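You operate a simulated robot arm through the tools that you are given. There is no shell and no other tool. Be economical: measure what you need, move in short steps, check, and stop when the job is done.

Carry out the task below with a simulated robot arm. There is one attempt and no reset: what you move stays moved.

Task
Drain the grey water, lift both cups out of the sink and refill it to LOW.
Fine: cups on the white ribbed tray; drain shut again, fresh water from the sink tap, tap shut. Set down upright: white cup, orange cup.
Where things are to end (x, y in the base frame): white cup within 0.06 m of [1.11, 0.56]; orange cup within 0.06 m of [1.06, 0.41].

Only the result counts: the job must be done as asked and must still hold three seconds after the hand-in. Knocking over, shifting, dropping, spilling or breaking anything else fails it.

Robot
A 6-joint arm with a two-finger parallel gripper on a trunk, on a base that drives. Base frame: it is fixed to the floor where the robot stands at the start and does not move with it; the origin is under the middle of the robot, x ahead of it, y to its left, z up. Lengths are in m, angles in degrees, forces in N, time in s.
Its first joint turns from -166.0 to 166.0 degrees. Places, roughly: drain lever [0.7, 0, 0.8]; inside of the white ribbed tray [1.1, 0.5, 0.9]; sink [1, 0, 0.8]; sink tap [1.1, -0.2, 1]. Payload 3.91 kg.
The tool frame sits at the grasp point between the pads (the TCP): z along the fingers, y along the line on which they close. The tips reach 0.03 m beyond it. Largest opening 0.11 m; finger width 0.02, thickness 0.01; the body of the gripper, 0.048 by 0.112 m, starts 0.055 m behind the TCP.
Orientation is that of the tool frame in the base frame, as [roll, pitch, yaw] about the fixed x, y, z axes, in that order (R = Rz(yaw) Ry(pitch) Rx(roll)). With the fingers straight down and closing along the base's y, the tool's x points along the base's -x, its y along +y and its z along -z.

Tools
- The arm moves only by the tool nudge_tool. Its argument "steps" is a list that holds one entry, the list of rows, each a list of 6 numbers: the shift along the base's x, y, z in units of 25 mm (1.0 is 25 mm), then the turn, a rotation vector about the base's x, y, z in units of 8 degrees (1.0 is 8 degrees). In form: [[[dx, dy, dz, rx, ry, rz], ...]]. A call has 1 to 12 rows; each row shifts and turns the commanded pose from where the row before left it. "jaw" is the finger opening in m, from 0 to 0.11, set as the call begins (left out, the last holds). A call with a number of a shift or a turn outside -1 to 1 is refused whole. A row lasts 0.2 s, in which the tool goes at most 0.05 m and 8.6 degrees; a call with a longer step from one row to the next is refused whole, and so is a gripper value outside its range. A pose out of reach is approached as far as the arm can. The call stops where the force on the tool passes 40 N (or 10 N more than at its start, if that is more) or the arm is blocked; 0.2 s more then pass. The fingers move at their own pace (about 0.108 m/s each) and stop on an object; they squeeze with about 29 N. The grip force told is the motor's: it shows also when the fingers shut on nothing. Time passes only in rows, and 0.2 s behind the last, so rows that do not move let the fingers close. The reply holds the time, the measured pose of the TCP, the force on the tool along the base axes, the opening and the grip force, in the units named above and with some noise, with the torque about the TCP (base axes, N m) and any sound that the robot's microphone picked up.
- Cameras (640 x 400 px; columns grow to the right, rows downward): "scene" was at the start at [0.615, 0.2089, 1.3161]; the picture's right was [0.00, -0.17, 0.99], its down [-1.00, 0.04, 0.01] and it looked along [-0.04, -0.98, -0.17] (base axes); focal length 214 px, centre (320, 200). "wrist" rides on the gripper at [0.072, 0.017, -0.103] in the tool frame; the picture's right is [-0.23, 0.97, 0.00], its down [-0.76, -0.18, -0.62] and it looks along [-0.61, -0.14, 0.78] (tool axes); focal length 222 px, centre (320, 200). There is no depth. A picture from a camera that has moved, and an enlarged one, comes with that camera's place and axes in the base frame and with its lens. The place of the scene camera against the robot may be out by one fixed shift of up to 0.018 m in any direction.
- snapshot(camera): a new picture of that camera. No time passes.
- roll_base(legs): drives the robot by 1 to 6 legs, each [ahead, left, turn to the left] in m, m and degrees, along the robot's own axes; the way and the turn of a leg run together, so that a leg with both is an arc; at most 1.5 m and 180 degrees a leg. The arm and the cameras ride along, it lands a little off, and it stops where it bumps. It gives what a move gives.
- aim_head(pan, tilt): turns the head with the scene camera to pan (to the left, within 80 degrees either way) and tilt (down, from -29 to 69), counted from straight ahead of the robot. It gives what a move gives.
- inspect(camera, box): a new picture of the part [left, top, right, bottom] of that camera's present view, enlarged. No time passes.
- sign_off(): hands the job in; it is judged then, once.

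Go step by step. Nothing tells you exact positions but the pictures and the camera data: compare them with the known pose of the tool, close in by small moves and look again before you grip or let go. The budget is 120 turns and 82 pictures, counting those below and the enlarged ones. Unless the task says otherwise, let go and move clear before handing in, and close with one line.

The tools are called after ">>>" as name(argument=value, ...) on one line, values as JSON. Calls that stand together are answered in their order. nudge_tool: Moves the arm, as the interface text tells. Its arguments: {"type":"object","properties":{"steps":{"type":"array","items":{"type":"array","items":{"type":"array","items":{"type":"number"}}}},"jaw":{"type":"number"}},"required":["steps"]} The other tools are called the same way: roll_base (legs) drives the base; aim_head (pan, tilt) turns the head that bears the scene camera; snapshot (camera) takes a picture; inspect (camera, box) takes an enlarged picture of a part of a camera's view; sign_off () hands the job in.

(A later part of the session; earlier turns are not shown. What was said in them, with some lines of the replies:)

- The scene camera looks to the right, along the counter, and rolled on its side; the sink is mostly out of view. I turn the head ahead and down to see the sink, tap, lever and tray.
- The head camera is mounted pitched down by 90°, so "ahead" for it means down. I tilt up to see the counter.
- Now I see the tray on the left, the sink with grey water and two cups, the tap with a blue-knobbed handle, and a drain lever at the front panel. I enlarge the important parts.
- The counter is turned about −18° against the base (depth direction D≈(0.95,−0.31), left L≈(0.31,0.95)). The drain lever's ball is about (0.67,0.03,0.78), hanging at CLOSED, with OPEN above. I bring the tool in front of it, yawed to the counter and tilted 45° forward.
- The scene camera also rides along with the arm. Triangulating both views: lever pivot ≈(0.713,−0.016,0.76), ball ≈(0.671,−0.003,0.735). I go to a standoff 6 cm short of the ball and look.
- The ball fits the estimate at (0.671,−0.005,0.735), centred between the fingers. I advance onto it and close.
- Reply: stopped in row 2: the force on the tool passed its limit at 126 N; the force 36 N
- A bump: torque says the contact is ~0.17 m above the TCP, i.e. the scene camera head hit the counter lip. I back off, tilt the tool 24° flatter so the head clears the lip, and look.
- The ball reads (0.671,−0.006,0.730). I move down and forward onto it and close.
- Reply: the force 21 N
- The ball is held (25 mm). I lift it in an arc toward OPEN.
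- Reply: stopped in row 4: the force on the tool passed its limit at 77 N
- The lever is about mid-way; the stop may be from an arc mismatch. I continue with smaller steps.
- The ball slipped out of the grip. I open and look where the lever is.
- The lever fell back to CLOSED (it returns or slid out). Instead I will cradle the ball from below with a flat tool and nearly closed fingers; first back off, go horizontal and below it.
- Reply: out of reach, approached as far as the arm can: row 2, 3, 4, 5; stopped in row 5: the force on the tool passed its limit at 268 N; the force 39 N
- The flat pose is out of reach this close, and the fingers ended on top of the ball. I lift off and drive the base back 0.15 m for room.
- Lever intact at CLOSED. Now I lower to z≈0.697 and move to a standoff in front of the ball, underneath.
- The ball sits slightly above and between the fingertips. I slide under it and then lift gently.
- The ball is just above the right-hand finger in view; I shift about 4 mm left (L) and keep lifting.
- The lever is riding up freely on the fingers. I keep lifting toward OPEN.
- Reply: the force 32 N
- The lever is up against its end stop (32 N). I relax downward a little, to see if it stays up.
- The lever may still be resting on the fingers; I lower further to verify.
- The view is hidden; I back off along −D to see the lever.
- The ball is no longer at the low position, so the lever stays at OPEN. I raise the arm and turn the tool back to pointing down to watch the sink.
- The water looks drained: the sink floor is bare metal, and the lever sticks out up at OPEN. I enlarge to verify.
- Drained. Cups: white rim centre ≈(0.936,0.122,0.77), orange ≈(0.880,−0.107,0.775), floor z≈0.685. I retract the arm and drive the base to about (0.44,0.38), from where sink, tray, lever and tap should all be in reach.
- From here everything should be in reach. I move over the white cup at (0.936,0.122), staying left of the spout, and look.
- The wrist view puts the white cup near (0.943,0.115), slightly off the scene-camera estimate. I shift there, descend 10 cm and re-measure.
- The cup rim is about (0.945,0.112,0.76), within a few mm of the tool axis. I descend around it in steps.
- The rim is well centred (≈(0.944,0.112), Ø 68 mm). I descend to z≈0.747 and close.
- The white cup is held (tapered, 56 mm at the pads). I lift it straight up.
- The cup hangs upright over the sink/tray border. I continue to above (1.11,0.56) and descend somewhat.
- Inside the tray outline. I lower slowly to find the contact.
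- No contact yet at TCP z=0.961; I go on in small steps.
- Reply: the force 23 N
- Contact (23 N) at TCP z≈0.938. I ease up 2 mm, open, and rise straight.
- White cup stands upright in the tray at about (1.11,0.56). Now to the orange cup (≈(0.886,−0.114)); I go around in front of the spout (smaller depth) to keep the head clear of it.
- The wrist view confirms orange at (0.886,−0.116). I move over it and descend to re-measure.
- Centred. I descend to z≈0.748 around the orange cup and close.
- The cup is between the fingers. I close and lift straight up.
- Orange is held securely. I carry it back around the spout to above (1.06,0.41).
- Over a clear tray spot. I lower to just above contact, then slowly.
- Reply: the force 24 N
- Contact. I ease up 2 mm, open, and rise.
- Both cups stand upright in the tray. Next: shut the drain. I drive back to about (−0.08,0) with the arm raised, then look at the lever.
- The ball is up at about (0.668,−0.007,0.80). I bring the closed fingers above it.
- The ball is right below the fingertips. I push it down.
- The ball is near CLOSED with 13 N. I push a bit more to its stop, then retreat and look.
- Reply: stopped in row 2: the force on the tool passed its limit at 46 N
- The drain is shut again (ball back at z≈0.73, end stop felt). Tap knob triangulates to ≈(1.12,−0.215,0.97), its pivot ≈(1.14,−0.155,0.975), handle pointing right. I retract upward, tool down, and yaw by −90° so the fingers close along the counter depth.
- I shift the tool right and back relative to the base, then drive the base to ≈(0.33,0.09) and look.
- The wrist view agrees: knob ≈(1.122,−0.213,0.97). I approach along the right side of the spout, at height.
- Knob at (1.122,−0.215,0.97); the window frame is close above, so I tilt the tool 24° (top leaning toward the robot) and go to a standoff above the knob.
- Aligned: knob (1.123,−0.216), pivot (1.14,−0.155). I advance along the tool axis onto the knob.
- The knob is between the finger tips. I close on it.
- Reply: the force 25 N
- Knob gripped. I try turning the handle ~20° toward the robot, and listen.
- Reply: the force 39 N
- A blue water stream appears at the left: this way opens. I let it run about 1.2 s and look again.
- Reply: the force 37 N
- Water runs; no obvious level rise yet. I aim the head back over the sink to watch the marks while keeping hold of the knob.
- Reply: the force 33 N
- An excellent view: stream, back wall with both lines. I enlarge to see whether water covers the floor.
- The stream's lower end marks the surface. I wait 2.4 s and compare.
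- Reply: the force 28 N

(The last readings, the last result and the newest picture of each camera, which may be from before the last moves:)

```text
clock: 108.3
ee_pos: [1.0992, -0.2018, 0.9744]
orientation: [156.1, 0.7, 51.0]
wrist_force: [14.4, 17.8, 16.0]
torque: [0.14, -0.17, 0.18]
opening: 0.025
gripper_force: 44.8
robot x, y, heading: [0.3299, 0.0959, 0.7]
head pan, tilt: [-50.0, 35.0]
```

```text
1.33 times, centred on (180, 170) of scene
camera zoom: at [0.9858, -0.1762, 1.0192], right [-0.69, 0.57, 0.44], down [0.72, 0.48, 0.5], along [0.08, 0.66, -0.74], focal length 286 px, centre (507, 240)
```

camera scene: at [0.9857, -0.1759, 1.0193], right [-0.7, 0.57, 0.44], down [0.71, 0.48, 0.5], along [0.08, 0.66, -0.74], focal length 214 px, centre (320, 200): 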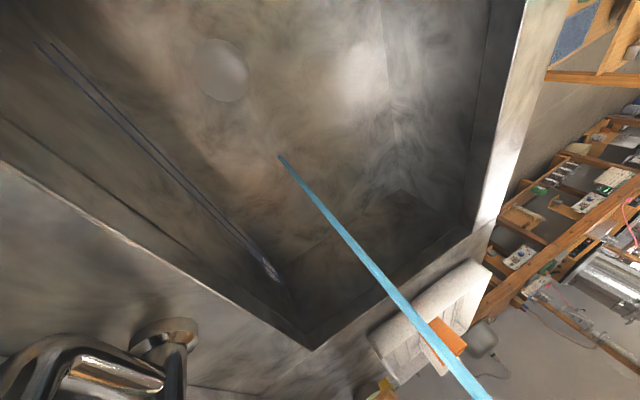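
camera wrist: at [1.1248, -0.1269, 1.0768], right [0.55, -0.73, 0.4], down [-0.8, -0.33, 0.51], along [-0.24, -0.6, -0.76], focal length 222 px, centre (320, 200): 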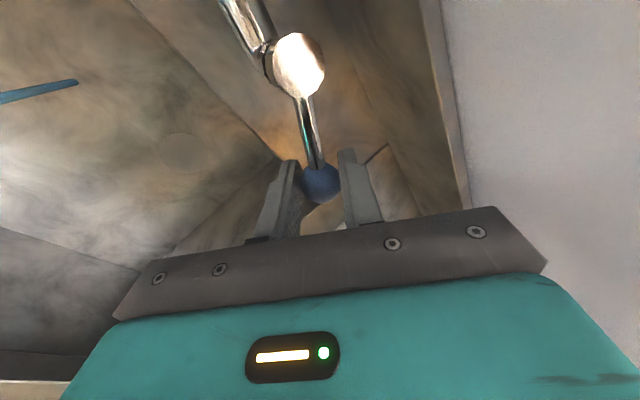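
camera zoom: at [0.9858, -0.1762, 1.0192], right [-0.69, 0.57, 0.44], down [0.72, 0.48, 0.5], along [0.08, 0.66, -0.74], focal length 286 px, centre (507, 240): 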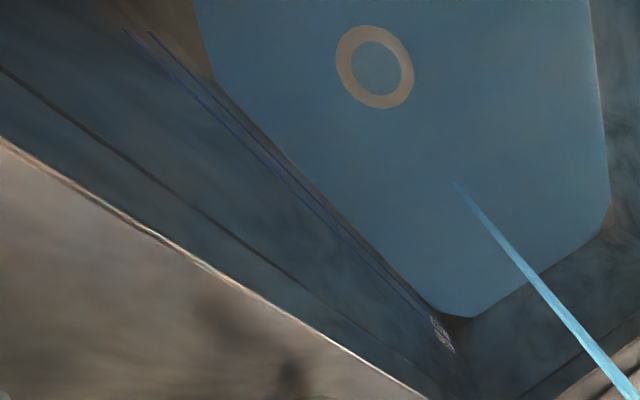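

Now there is a thin blue water layer around the stopper. The flow is moderate; I wait another 1.4 s.

>>> nudge_tool(steps=[[[0, 0, 0, 0, 0, 0], [0, 0, 0, 0, 0, 0], [0, 0, 0, 0, 0, 0], [0, 0, 0, 0, 0, 0], [0, 0, 0, 0, 0, 0], [0, 0, 0, 0, 0, 0]]])

>>> inspect(camera="scene", box=[20, 20, 340, 320])

```text
clock: 109.7
ee_pos: [1.1007, -0.2014, 0.9747]
orientation: [155.9, 0.6, 51.0]
wrist_force: [12.4, 14.8, 12.9]
torque: [0.12, -0.16, 0.13]
opening: 0.0247
gripper_force: 45.5
robot x, y, heading: [0.3311, 0.0947, 0.6]
head pan, tilt: [-50.0, 35.0]
```

```text
1.33 times, centred on (180, 170) of scene
camera zoom: at [0.9858, -0.1764, 1.0192], right [-0.69, 0.57, 0.44], down [0.72, 0.48, 0.5], along [0.08, 0.66, -0.74], focal length 286 px, centre (507, 240)
```

zoom: 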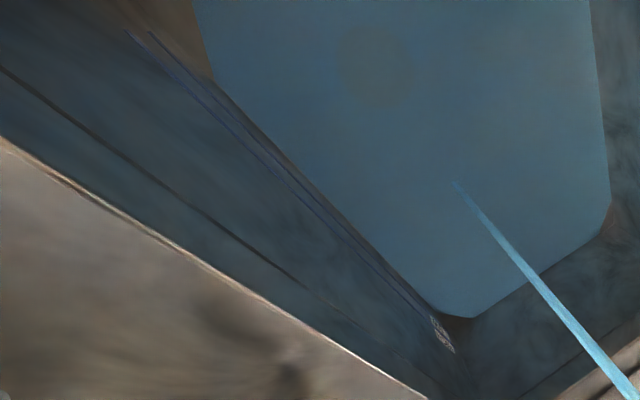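

Level rises slowly (stopper covered now). I wait ~4.5 s more, then look.

>>> nudge_tool(steps=[[[0, 0, 0, 0, 0, 0], [0, 0, 0, 0, 0, 0], [0, 0, 0, 0, 0, 0], [0, 0, 0, 0, 0, 0], [0, 0, 0, 0, 0, 0], [0, 0, 0, 0, 0, 0], [0, 0, 0, 0, 0, 0], [0, 0, 0, 0, 0, 0], [0, 0, 0, 0, 0, 0], [0, 0, 0, 0, 0, 0]]])

>>> inspect(camera="scene", box=[20, 20, 340, 320])

```text
clock: 111.9
ee_pos: [1.099, -0.203, 0.9757]
orientation: [156.0, 0.7, 51.1]
wrist_force: [8.5, 11.0, 9.9]
torque: [0.13, -0.13, 0.12]
opening: 0.0247
gripper_force: 45.3
robot x, y, heading: [0.3279, 0.0957, 0.7]
head pan, tilt: [-50.0, 35.0]
```

```text
1.33 times, centred on (180, 170) of scene
camera zoom: at [0.9858, -0.1766, 1.0191], right [-0.69, 0.57, 0.44], down [0.72, 0.48, 0.5], along [0.08, 0.66, -0.74], focal length 286 px, centre (507, 240)
```

zoom: 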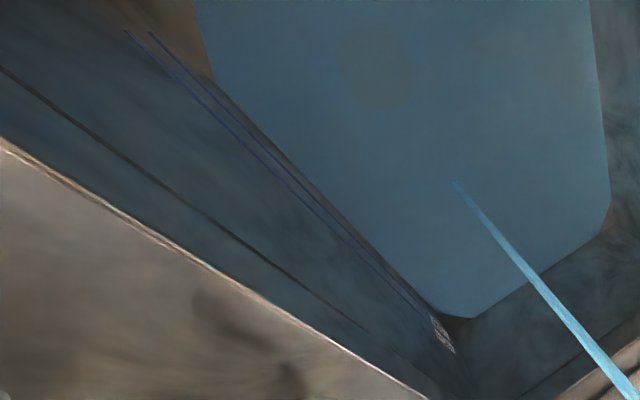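

The rise is slow (under 2 mm/s) and LOW is still some 2–3 cm up. I open the tap further, to about 42°.

>>> nudge_tool(steps=[[[-0.227, 0.208, 0, 0, 0, -0.87], [-0.2, 0.234, 0, 0, 0, -0.87], [-0.17, 0.256, 0, 0, 0, -0.87]]])

>>> snapshot(camera="scene")

```text
clock: 112.7
ee_pos: [1.086, -0.1834, 0.9748]
orientation: [156.1, 0.8, 30.1]
wrist_force: [30.4, 14.2, 17.8]
torque: [-0.06, -0.19, 0.1]
opening: 0.0248
gripper_force: 44.9
robot x, y, heading: [0.3316, 0.0917, 0.7]
head pan, tilt: [-50.0, 35.0]
```

```text
16 pictures are left
camera scene: at [0.9847, -0.1218, 1.0187], right [-0.45, 0.78, 0.44], down [0.84, 0.2, 0.51], along [0.31, 0.59, -0.74], focal length 214 px, centre (320, 200)
```

scene: 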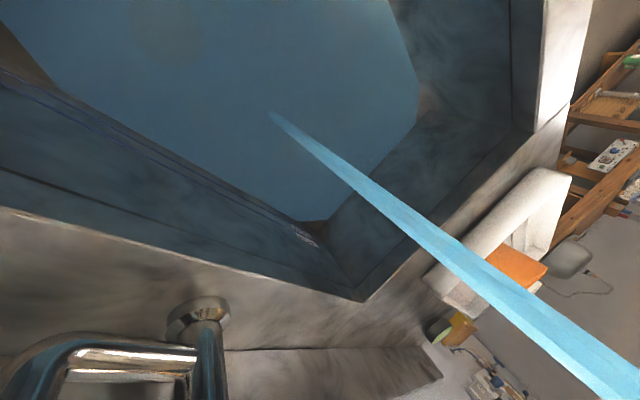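

The stream is stronger. I wait 2.6 s and look closely at the label corner.

>>> nudge_tool(steps=[[[0, 0, 0, 0, 0, 0], [0, 0, 0, 0, 0, 0], [0, 0, 0, 0, 0, 0], [0, 0, 0, 0, 0, 0], [0, 0, 0, 0, 0, 0], [0, 0, 0, 0, 0, 0], [0, 0, 0, 0, 0, 0], [0, 0, 0, 0, 0, 0], [0, 0, 0, 0, 0, 0], [0, 0, 0, 0, 0, 0], [0, 0, 0, 0, 0, 0], [0, 0, 0, 0, 0, 0]]])

>>> inspect(camera="scene", box=[180, 140, 372, 260])

```text
clock: 115.3
ee_pos: [1.0853, -0.1838, 0.9736]
orientation: [156.0, 0.6, 30.0]
wrist_force: [25.2, 15.9, 14.8]
torque: [0.18, -0.35, 0.24]
opening: 0.025
gripper_force: 45.2
robot x, y, heading: [0.3286, 0.0908, 0.5]
head pan, tilt: [-50.0, 35.0]
```

```text
3.33 times, centred on (276, 200) of scene
camera zoom: at [0.9838, -0.1225, 1.0186], right [-0.45, 0.78, 0.44], down [0.84, 0.2, 0.5], along [0.31, 0.59, -0.74], focal length 715 px, centre (467, 200)
```

zoom: 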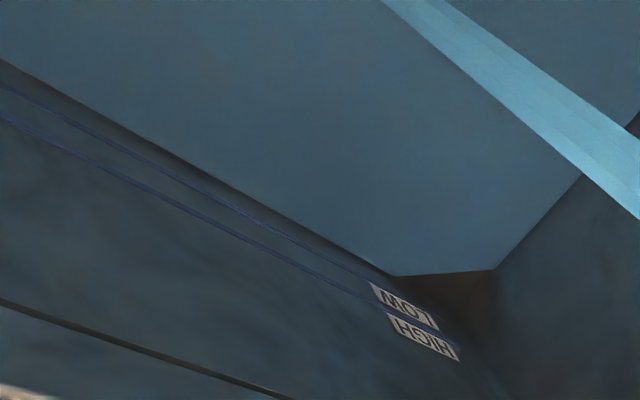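

Clear: the surface edge is still about 0.9 of the HIGH–LOW spacing below LOW. I wait 2.6 s more and compare in the same frame.

>>> nudge_tool(steps=[[[0, 0, 0, 0, 0, 0], [0, 0, 0, 0, 0, 0], [0, 0, 0, 0, 0, 0], [0, 0, 0, 0, 0, 0], [0, 0, 0, 0, 0, 0], [0, 0, 0, 0, 0, 0], [0, 0, 0, 0, 0, 0], [0, 0, 0, 0, 0, 0], [0, 0, 0, 0, 0, 0], [0, 0, 0, 0, 0, 0], [0, 0, 0, 0, 0, 0], [0, 0, 0, 0, 0, 0]]])

>>> inspect(camera="scene", box=[180, 140, 372, 260])

```text
clock: 117.9
ee_pos: [1.0833, -0.1834, 0.9752]
orientation: [155.9, 0.7, 30.1]
wrist_force: [19.1, 10.6, 9.2]
torque: [0.1, -0.23, 0.15]
opening: 0.0249
gripper_force: 45.1
robot x, y, heading: [0.3279, 0.0906, 0.4]
head pan, tilt: [-50.0, 35.0]
```

```text
3.33 times, centred on (276, 200) of scene
camera zoom: at [0.9837, -0.1229, 1.0185], right [-0.45, 0.78, 0.44], down [0.84, 0.2, 0.5], along [0.31, 0.59, -0.74], focal length 715 px, centre (467, 200)
```

zoom: 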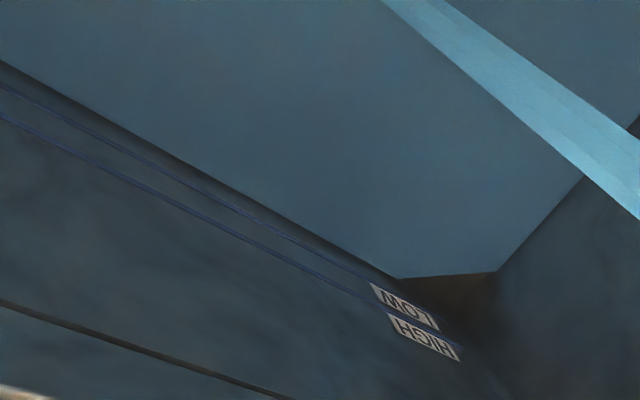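

The surface rises about 6% of the gap per 2.6 s, so some 35–40 s remain. I keep the flow and wait in batches.

>>> nudge_tool(steps=[[[0, 0, 0, 0, 0, 0], [0, 0, 0, 0, 0, 0], [0, 0, 0, 0, 0, 0], [0, 0, 0, 0, 0, 0], [0, 0, 0, 0, 0, 0], [0, 0, 0, 0, 0, 0], [0, 0, 0, 0, 0, 0], [0, 0, 0, 0, 0, 0], [0, 0, 0, 0, 0, 0], [0, 0, 0, 0, 0, 0], [0, 0, 0, 0, 0, 0], [0, 0, 0, 0, 0, 0]]])

>>> nudge_tool(steps=[[[0, 0, 0, 0, 0, 0], [0, 0, 0, 0, 0, 0], [0, 0, 0, 0, 0, 0], [0, 0, 0, 0, 0, 0], [0, 0, 0, 0, 0, 0], [0, 0, 0, 0, 0, 0], [0, 0, 0, 0, 0, 0], [0, 0, 0, 0, 0, 0], [0, 0, 0, 0, 0, 0], [0, 0, 0, 0, 0, 0], [0, 0, 0, 0, 0, 0], [0, 0, 0, 0, 0, 0]]])

>>> nudge_tool(steps=[[[0, 0, 0, 0, 0, 0], [0, 0, 0, 0, 0, 0], [0, 0, 0, 0, 0, 0], [0, 0, 0, 0, 0, 0], [0, 0, 0, 0, 0, 0], [0, 0, 0, 0, 0, 0], [0, 0, 0, 0, 0, 0], [0, 0, 0, 0, 0, 0], [0, 0, 0, 0, 0, 0], [0, 0, 0, 0, 0, 0], [0, 0, 0, 0, 0, 0], [0, 0, 0, 0, 0, 0]]])

>>> inspect(camera="scene", box=[180, 140, 372, 260])

```text
clock: 120.5
ee_pos: [1.084, -0.1855, 0.9739]
orientation: [156.0, 0.7, 30.1]
wrist_force: [12.8, 7.4, 4.9]
torque: [0.08, -0.16, 0.08]
opening: 0.025
gripper_force: 44.7
robot x, y, heading: [0.328, 0.0907, 0.7]
head pan, tilt: [-50.0, 35.0]
```

```text
clock: 123.1
ee_pos: [1.0844, -0.185, 0.9735]
orientation: [156.0, 0.6, 30.1]
wrist_force: [8.8, 4.6, 2.1]
torque: [0.05, -0.07, 0.05]
opening: 0.0248
gripper_force: 44.9
robot x, y, heading: [0.3295, 0.0984, 0.7]
head pan, tilt: [-50.0, 35.0]
```

```text
clock: 125.7
ee_pos: [1.0853, -0.1837, 0.974]
orientation: [156.0, 0.7, 30.1]
wrist_force: [6.0, 2.7, 0.5]
torque: [0.04, -0.03, 0.06]
opening: 0.0249
gripper_force: 45.1
robot x, y, heading: [0.3258, 0.093, 0.5]
head pan, tilt: [-50.0, 35.0]
```

```text
3.33 times, centred on (276, 200) of scene
camera zoom: at [0.9835, -0.1232, 1.0185], right [-0.45, 0.78, 0.44], down [0.84, 0.2, 0.5], along [0.31, 0.59, -0.74], focal length 715 px, centre (467, 200)
```

zoom: 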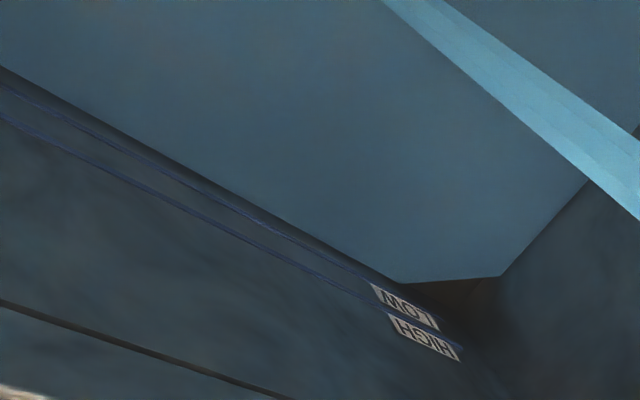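

About 0.64 px/s against ~18 px remaining: ≈28 s more. I wait ~18 s, then check.

>>> nudge_tool(steps=[[[0, 0, 0, 0, 0, 0], [0, 0, 0, 0, 0, 0], [0, 0, 0, 0, 0, 0], [0, 0, 0, 0, 0, 0], [0, 0, 0, 0, 0, 0], [0, 0, 0, 0, 0, 0], [0, 0, 0, 0, 0, 0], [0, 0, 0, 0, 0, 0], [0, 0, 0, 0, 0, 0], [0, 0, 0, 0, 0, 0], [0, 0, 0, 0, 0, 0], [0, 0, 0, 0, 0, 0]]])

>>> nudge_tool(steps=[[[0, 0, 0, 0, 0, 0], [0, 0, 0, 0, 0, 0], [0, 0, 0, 0, 0, 0], [0, 0, 0, 0, 0, 0], [0, 0, 0, 0, 0, 0], [0, 0, 0, 0, 0, 0], [0, 0, 0, 0, 0, 0], [0, 0, 0, 0, 0, 0], [0, 0, 0, 0, 0, 0], [0, 0, 0, 0, 0, 0], [0, 0, 0, 0, 0, 0], [0, 0, 0, 0, 0, 0]]])

>>> nudge_tool(steps=[[[0, 0, 0, 0, 0, 0], [0, 0, 0, 0, 0, 0], [0, 0, 0, 0, 0, 0], [0, 0, 0, 0, 0, 0], [0, 0, 0, 0, 0, 0], [0, 0, 0, 0, 0, 0], [0, 0, 0, 0, 0, 0], [0, 0, 0, 0, 0, 0], [0, 0, 0, 0, 0, 0], [0, 0, 0, 0, 0, 0], [0, 0, 0, 0, 0, 0], [0, 0, 0, 0, 0, 0]]])

>>> nudge_tool(steps=[[[0, 0, 0, 0, 0, 0], [0, 0, 0, 0, 0, 0], [0, 0, 0, 0, 0, 0], [0, 0, 0, 0, 0, 0], [0, 0, 0, 0, 0, 0], [0, 0, 0, 0, 0, 0], [0, 0, 0, 0, 0, 0], [0, 0, 0, 0, 0, 0], [0, 0, 0, 0, 0, 0], [0, 0, 0, 0, 0, 0], [0, 0, 0, 0, 0, 0], [0, 0, 0, 0, 0, 0]]])

>>> nudge_tool(steps=[[[0, 0, 0, 0, 0, 0], [0, 0, 0, 0, 0, 0], [0, 0, 0, 0, 0, 0], [0, 0, 0, 0, 0, 0], [0, 0, 0, 0, 0, 0], [0, 0, 0, 0, 0, 0], [0, 0, 0, 0, 0, 0], [0, 0, 0, 0, 0, 0], [0, 0, 0, 0, 0, 0], [0, 0, 0, 0, 0, 0], [0, 0, 0, 0, 0, 0], [0, 0, 0, 0, 0, 0]]])

>>> inspect(camera="scene", box=[180, 140, 372, 260])

```text
clock: 128.3
ee_pos: [1.0852, -0.1854, 0.9755]
orientation: [155.9, 0.7, 30.1]
wrist_force: [3.9, 2.5, -0.7]
torque: [0.02, -0.05, 0.05]
opening: 0.025
gripper_force: 45.1
robot x, y, heading: [0.33, 0.0947, 0.7]
head pan, tilt: [-50.0, 35.0]
```

```text
clock: 130.9
ee_pos: [1.0837, -0.1854, 0.9759]
orientation: [156.0, 0.6, 30.0]
wrist_force: [3.1, 1.9, 0.0]
torque: [0.02, -0.05, -0.04]
opening: 0.0251
gripper_force: 44.8
robot x, y, heading: [0.3294, 0.0935, 0.6]
head pan, tilt: [-50.0, 35.0]
```

```text
clock: 133.5
ee_pos: [1.0829, -0.1866, 0.9753]
orientation: [156.0, 0.8, 30.1]
wrist_force: [0.7, 1.5, -0.2]
torque: [0.01, -0.03, -0.03]
opening: 0.0248
gripper_force: 44.8
robot x, y, heading: [0.3367, 0.094, 0.6]
head pan, tilt: [-50.0, 35.0]
```

```text
clock: 136.1
ee_pos: [1.0849, -0.1853, 0.975]
orientation: [156.0, 0.6, 30.0]
wrist_force: [2.5, 0.8, 0.8]
torque: [0.03, -0.04, 0.0]
opening: 0.0249
gripper_force: 45.4
robot x, y, heading: [0.3312, 0.0926, 0.4]
head pan, tilt: [-50.0, 35.0]
```

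```text
clock: 138.7
ee_pos: [1.085, -0.1838, 0.974]
orientation: [156.1, 0.7, 30.1]
wrist_force: [1.9, 0.4, 1.1]
torque: [0.01, -0.04, -0.01]
opening: 0.0249
gripper_force: 45.4
robot x, y, heading: [0.331, 0.0907, 0.6]
head pan, tilt: [-50.0, 35.0]
```

```text
3.33 times, centred on (276, 200) of scene
camera zoom: at [0.9834, -0.1233, 1.0186], right [-0.45, 0.78, 0.44], down [0.84, 0.2, 0.51], along [0.31, 0.59, -0.74], focal length 715 px, centre (467, 200)
```

zoom: 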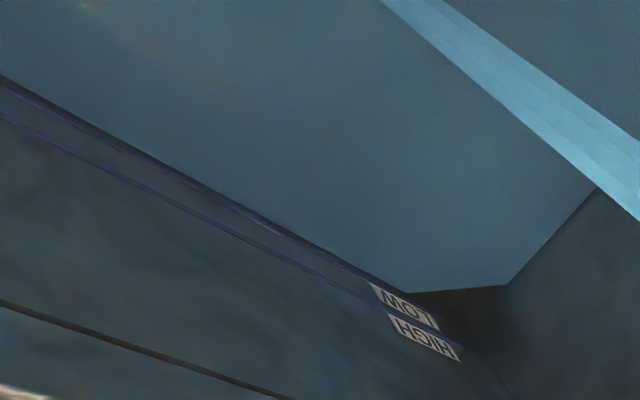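

About 9 px remain (≈14 s). I wait 7.8 s more and inspect.

>>> nudge_tool(steps=[[[0, 0, 0, 0, 0, 0], [0, 0, 0, 0, 0, 0], [0, 0, 0, 0, 0, 0], [0, 0, 0, 0, 0, 0], [0, 0, 0, 0, 0, 0], [0, 0, 0, 0, 0, 0], [0, 0, 0, 0, 0, 0], [0, 0, 0, 0, 0, 0], [0, 0, 0, 0, 0, 0], [0, 0, 0, 0, 0, 0], [0, 0, 0, 0, 0, 0], [0, 0, 0, 0, 0, 0]]])

>>> nudge_tool(steps=[[[0, 0, 0, 0, 0, 0], [0, 0, 0, 0, 0, 0], [0, 0, 0, 0, 0, 0], [0, 0, 0, 0, 0, 0], [0, 0, 0, 0, 0, 0], [0, 0, 0, 0, 0, 0], [0, 0, 0, 0, 0, 0], [0, 0, 0, 0, 0, 0], [0, 0, 0, 0, 0, 0], [0, 0, 0, 0, 0, 0], [0, 0, 0, 0, 0, 0], [0, 0, 0, 0, 0, 0]]])

>>> nudge_tool(steps=[[[0, 0, 0, 0, 0, 0], [0, 0, 0, 0, 0, 0], [0, 0, 0, 0, 0, 0], [0, 0, 0, 0, 0, 0], [0, 0, 0, 0, 0, 0], [0, 0, 0, 0, 0, 0], [0, 0, 0, 0, 0, 0], [0, 0, 0, 0, 0, 0], [0, 0, 0, 0, 0, 0], [0, 0, 0, 0, 0, 0], [0, 0, 0, 0, 0, 0], [0, 0, 0, 0, 0, 0]]])

>>> inspect(camera="scene", box=[200, 160, 328, 240])

```text
clock: 141.3
ee_pos: [1.0843, -0.1857, 0.9742]
orientation: [156.0, 0.6, 30.2]
wrist_force: [1.7, 0.8, 2.1]
torque: [-0.01, -0.03, 0.01]
opening: 0.0248
gripper_force: 45.0
robot x, y, heading: [0.3337, 0.0955, 0.6]
head pan, tilt: [-50.0, 35.0]
```

```text
clock: 143.9
ee_pos: [1.0842, -0.185, 0.9763]
orientation: [156.1, 0.7, 30.2]
wrist_force: [2.0, 0.6, 1.1]
torque: [0.03, -0.06, 0.04]
opening: 0.0246
gripper_force: 45.5
robot x, y, heading: [0.3337, 0.0896, 0.4]
head pan, tilt: [-50.0, 35.0]
```

```text
clock: 146.5
ee_pos: [1.0836, -0.1854, 0.9742]
orientation: [156.0, 0.7, 30.0]
wrist_force: [1.5, 0.5, 1.7]
torque: [-0.02, 0.01, 0.0]
opening: 0.0248
gripper_force: 44.9
robot x, y, heading: [0.3305, 0.0954, 0.6]
head pan, tilt: [-50.0, 35.0]
```

```text
5.00 times, centred on (264, 200) of scene
camera zoom: at [0.9833, -0.1233, 1.0187], right [-0.45, 0.78, 0.44], down [0.84, 0.2, 0.51], along [0.31, 0.59, -0.74], focal length 1072 px, centre (600, 200)
```

zoom: 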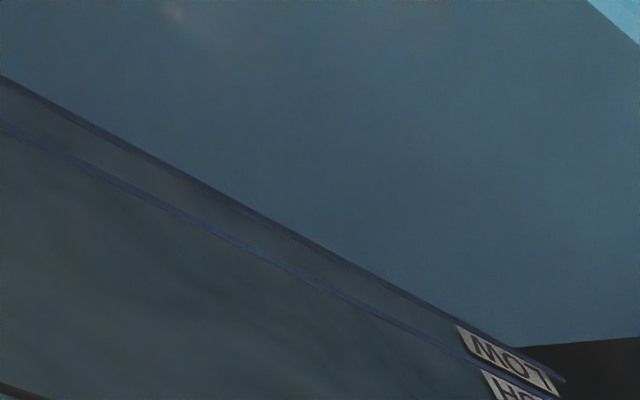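

The surface touches the lower side of the LOW line. About 4–5 s more to its middle: I wait 2.6 s, look, then close.

>>> nudge_tool(steps=[[[0, 0, 0, 0, 0, 0], [0, 0, 0, 0, 0, 0], [0, 0, 0, 0, 0, 0], [0, 0, 0, 0, 0, 0], [0, 0, 0, 0, 0, 0], [0, 0, 0, 0, 0, 0], [0, 0, 0, 0, 0, 0], [0, 0, 0, 0, 0, 0], [0, 0, 0, 0, 0, 0], [0, 0, 0, 0, 0, 0], [0, 0, 0, 0, 0, 0], [0, 0, 0, 0, 0, 0]]])

>>> inspect(camera="scene", box=[200, 160, 328, 240])

```text
clock: 149.1
ee_pos: [1.0842, -0.1851, 0.9738]
orientation: [156.0, 0.7, 30.2]
wrist_force: [0.5, 0.2, 1.7]
torque: [-0.04, 0.02, -0.04]
opening: 0.025
gripper_force: 44.7
robot x, y, heading: [0.3318, 0.0947, 0.6]
head pan, tilt: [-50.0, 35.0]
```

```text
5.00 times, centred on (264, 200) of scene
camera zoom: at [0.9833, -0.1233, 1.0187], right [-0.45, 0.78, 0.44], down [0.84, 0.2, 0.51], along [0.31, 0.59, -0.74], focal length 1072 px, centre (600, 200)
```

zoom: 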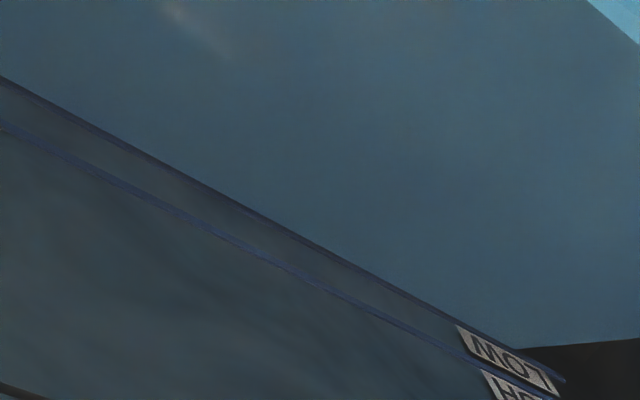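

The surface is now in the LOW line's lower half; I close the tap now by reversing the arc.

>>> nudge_tool(steps=[[[0.17, -0.256, 0, 0, 0, 0.87], [0.2, -0.234, 0, 0, 0, 0.87], [0.227, -0.208, 0, 0, 0, 0.87], [0.25, -0.18, 0, 0, 0, 0.87], [0.27, -0.146, 0, 0, 0, 0.87], [0.285, -0.115, 0, 0, 0, 0.87], [0.1, -0.03, 0, 0, 0, 0]]])

>>> snapshot(camera="scene")

```text
clock: 150.7
ee_pos: [1.1203, -0.2158, 0.9745]
orientation: [156.1, 0.6, 71.8]
wrist_force: [-21.3, -26.0, 3.5]
torque: [0.18, -0.02, 0.2]
opening: 0.025
gripper_force: 45.0
robot x, y, heading: [0.3284, 0.0914, 0.6]
head pan, tilt: [-50.0, 35.0]
```

```text
9 pictures are left
camera scene: at [1.0083, -0.2293, 1.0185], right [-0.85, 0.28, 0.44], down [0.5, 0.71, 0.51], along [-0.17, 0.65, -0.74], focal length 214 px, centre (320, 200)
```

scene: 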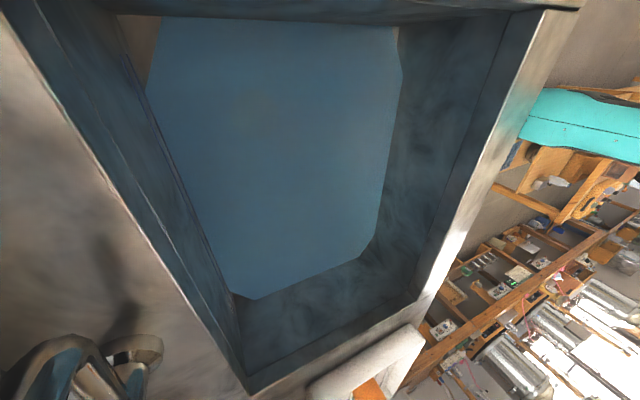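

The stream is gone and the handle is against its closed stop. I release and back off along the tool axis.

>>> nudge_tool(steps=[[[0, 0, 0, 0, 0, 0], [0, 0, 0, 0, 0, 0], [-0.39, 0.126, 0.91, 0, 0, 0], [-0.39, 0.126, 0.91, 0, 0, 0], [-0.39, 0.126, 0.91, 0, 0, 0], [-0.39, 0.126, 0.91, 0, 0, 0], [-0.8, 0.26, 0.6, 0, 0, 0]]], jaw=0.055)

>>> snapshot(camera="wrist")

```text
clock: 152.3
ee_pos: [1.0619, -0.194, 1.0814]
orientation: [156.1, 0.8, 71.9]
wrist_force: [0.8, 0.3, -0.1]
torque: [-0.01, 0.01, -0.02]
opening: 0.055
gripper_force: 0.1
robot x, y, heading: [0.333, 0.0922, 0.4]
head pan, tilt: [-50.0, 35.0]
```

```text
8 pictures are left
camera wrist: at [1.0603, -0.1153, 1.1826], right [0.78, -0.49, 0.4], down [-0.63, -0.59, 0.51], along [-0.01, -0.64, -0.76], focal length 222 px, centre (320, 200)
```

wrist: 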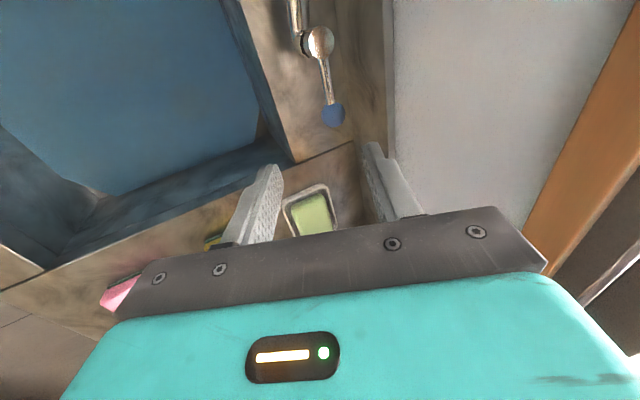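

The handle is back at its original closed place. I retract away from the wall and aim the head at the marks from the front to verify the level.

>>> nudge_tool(steps=[[[-1, 0.33, 0.2, 0, 0, 0], [-1, 0.33, 0.2, 0, 0, 0], [-1, 0.33, 0.2, 0, 0, 0], [-1, 0.33, 0.2, 0, 0, 0], [-1, 0.33, 0.2, 0, 0, 0], [-1, 0.33, 0, 0, 0, 0], [-1, 0.33, 0, 0, 0, 0], [-1, 0.33, 0, 0, 0, 0], [-1, 0.33, 0, 0, 0, 0], [-1, 0.33, 0, 0, 0, 0], [-1, 0.33, 0, 0, 0, 0], [-1, 0.33, 0, 0, 0, 0]]])

>>> aim_head(pan=30, tilt=25)

>>> snapshot(camera="scene")

```text
clock: 154.9
ee_pos: [0.7616, -0.0976, 1.1044]
orientation: [156.1, 0.7, 71.9]
wrist_force: [1.1, 0.1, -0.7]
torque: [0.01, 0.0, -0.01]
opening: 0.055
gripper_force: 0.0
robot x, y, heading: [0.3311, 0.0925, 0.4]
head pan, tilt: [-50.0, 35.0]
```

```text
clock: 156.4
ee_pos: [0.7638, -0.0986, 1.1053]
orientation: [156.1, 0.8, 71.9]
wrist_force: [0.2, 0.2, 0.6]
torque: [0.01, 0.0, 0.04]
opening: 0.0549
gripper_force: 0.0
robot x, y, heading: [0.3282, 0.0934, 0.6]
head pan, tilt: [30.0, 25.0]
```

```text
7 pictures are left
camera scene: at [0.7531, -0.1599, 1.1748], right [-0.56, 0.17, -0.81], down [-0.04, 0.97, 0.24], along [0.83, 0.17, -0.54], focal length 214 px, centre (320, 200)
```

scene: 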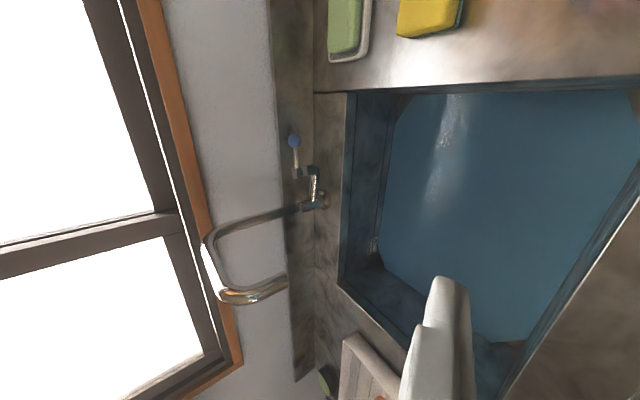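

>>> inspect(camera="scene", box=[336, 170, 432, 285])

>>> inspect(camera="scene", box=[340, 85, 420, 175])

```text
3.48 times, centred on (384, 228) of scene
camera zoom: at [0.7531, -0.1599, 1.1748], right [-0.56, 0.17, -0.81], down [-0.04, 0.97, 0.24], along [0.83, 0.17, -0.54], focal length 746 px, centre (97, 104)
```

zoom: 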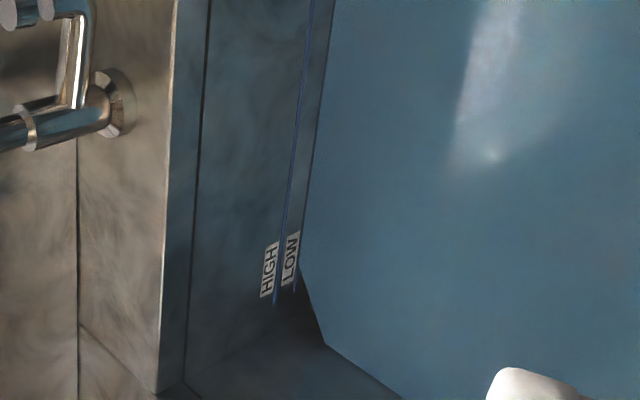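

```text
4.44 times, centred on (380, 130) of scene
camera zoom: at [0.7531, -0.1599, 1.1748], right [-0.56, 0.17, -0.81], down [-0.04, 0.97, 0.24], along [0.83, 0.17, -0.54], focal length 953 px, centre (53, 511)
```

zoom: 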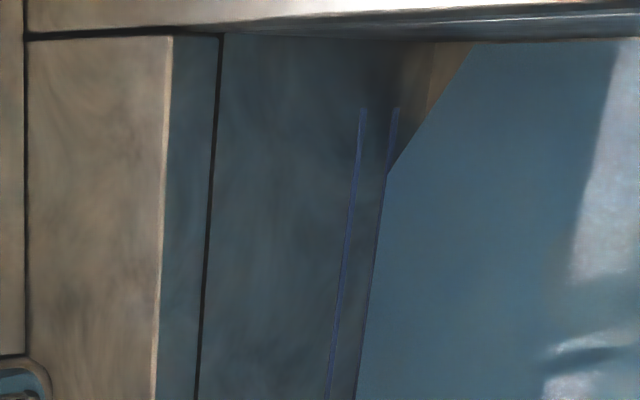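

Level sits on the LOW line, tap and drain shut. One last check on the cups in the tray.

>>> aim_head(pan=10, tilt=60)

>>> snapshot(camera="scene")

```text
clock: 157.5
ee_pos: [0.7626, -0.0964, 1.1053]
orientation: [156.1, 0.7, 71.9]
wrist_force: [-1.2, 0.2, -0.3]
torque: [0.0, 0.01, 0.0]
opening: 0.0551
gripper_force: 0.1
robot x, y, heading: [0.332, 0.0967, 0.5]
head pan, tilt: [10.0, 60.0]
```

```text
4 pictures are left
camera scene: at [0.7334, -0.1009, 1.1732], right [-0.79, 0.25, -0.56], down [-0.3, 0.63, 0.71], along [0.53, 0.73, -0.43], focal length 214 px, centre (320, 200)
```

scene: 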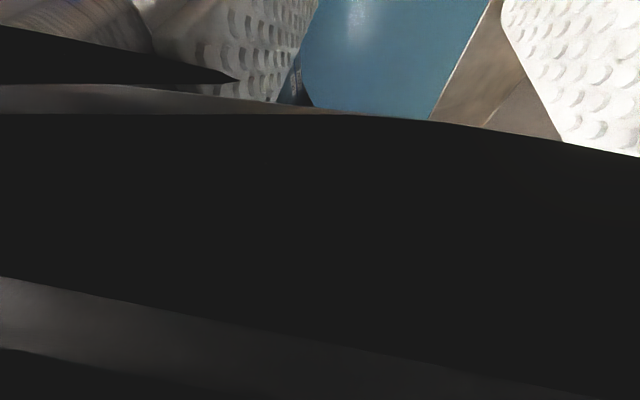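

The gripper blocks that direction; one more try with more pan.

>>> aim_head(pan=40, tilt=45)

>>> snapshot(camera="scene")

```text
clock: 158.4
ee_pos: [0.7614, -0.0973, 1.1058]
orientation: [155.9, 0.7, 71.9]
wrist_force: [0.4, -0.4, -0.1]
torque: [0.02, 0.05, 0.01]
opening: 0.055
gripper_force: 0.1
robot x, y, heading: [0.33, 0.0895, 0.7]
head pan, tilt: [40.0, 45.0]
```

```text
3 pictures are left
camera scene: at [0.7614, -0.1302, 1.193], right [-0.42, 0.13, -0.9], down [-0.38, 0.87, 0.3], along [0.82, 0.47, -0.32], focal length 214 px, centre (320, 200)
```

scene: 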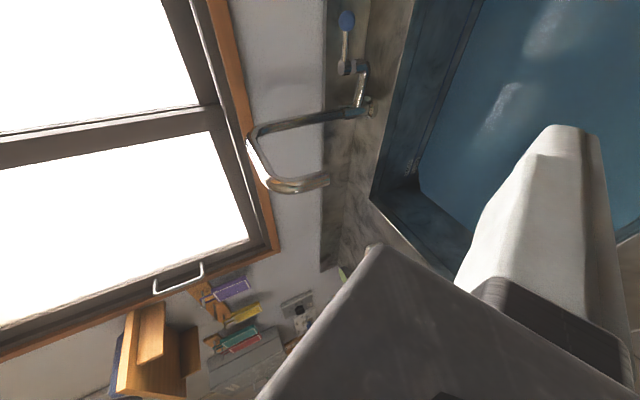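

The water is holding at LOW, the tap is shut and the arm is clear. The cups stood upright when I released them and nothing has touched the tray since, so I hand in.

>>> sign_off()

```text
The job is handed in.
```

I drained the grey water and set both cups upright on the white ribbed tray, white at about (1.11, 0.56) and orange at about (1.06, 0.41). The drain is shut, the sink is refilled from its tap to LOW, and the tap is shut. I last saw both cups right after releasing them; the gripper blocked the final check of the tray.
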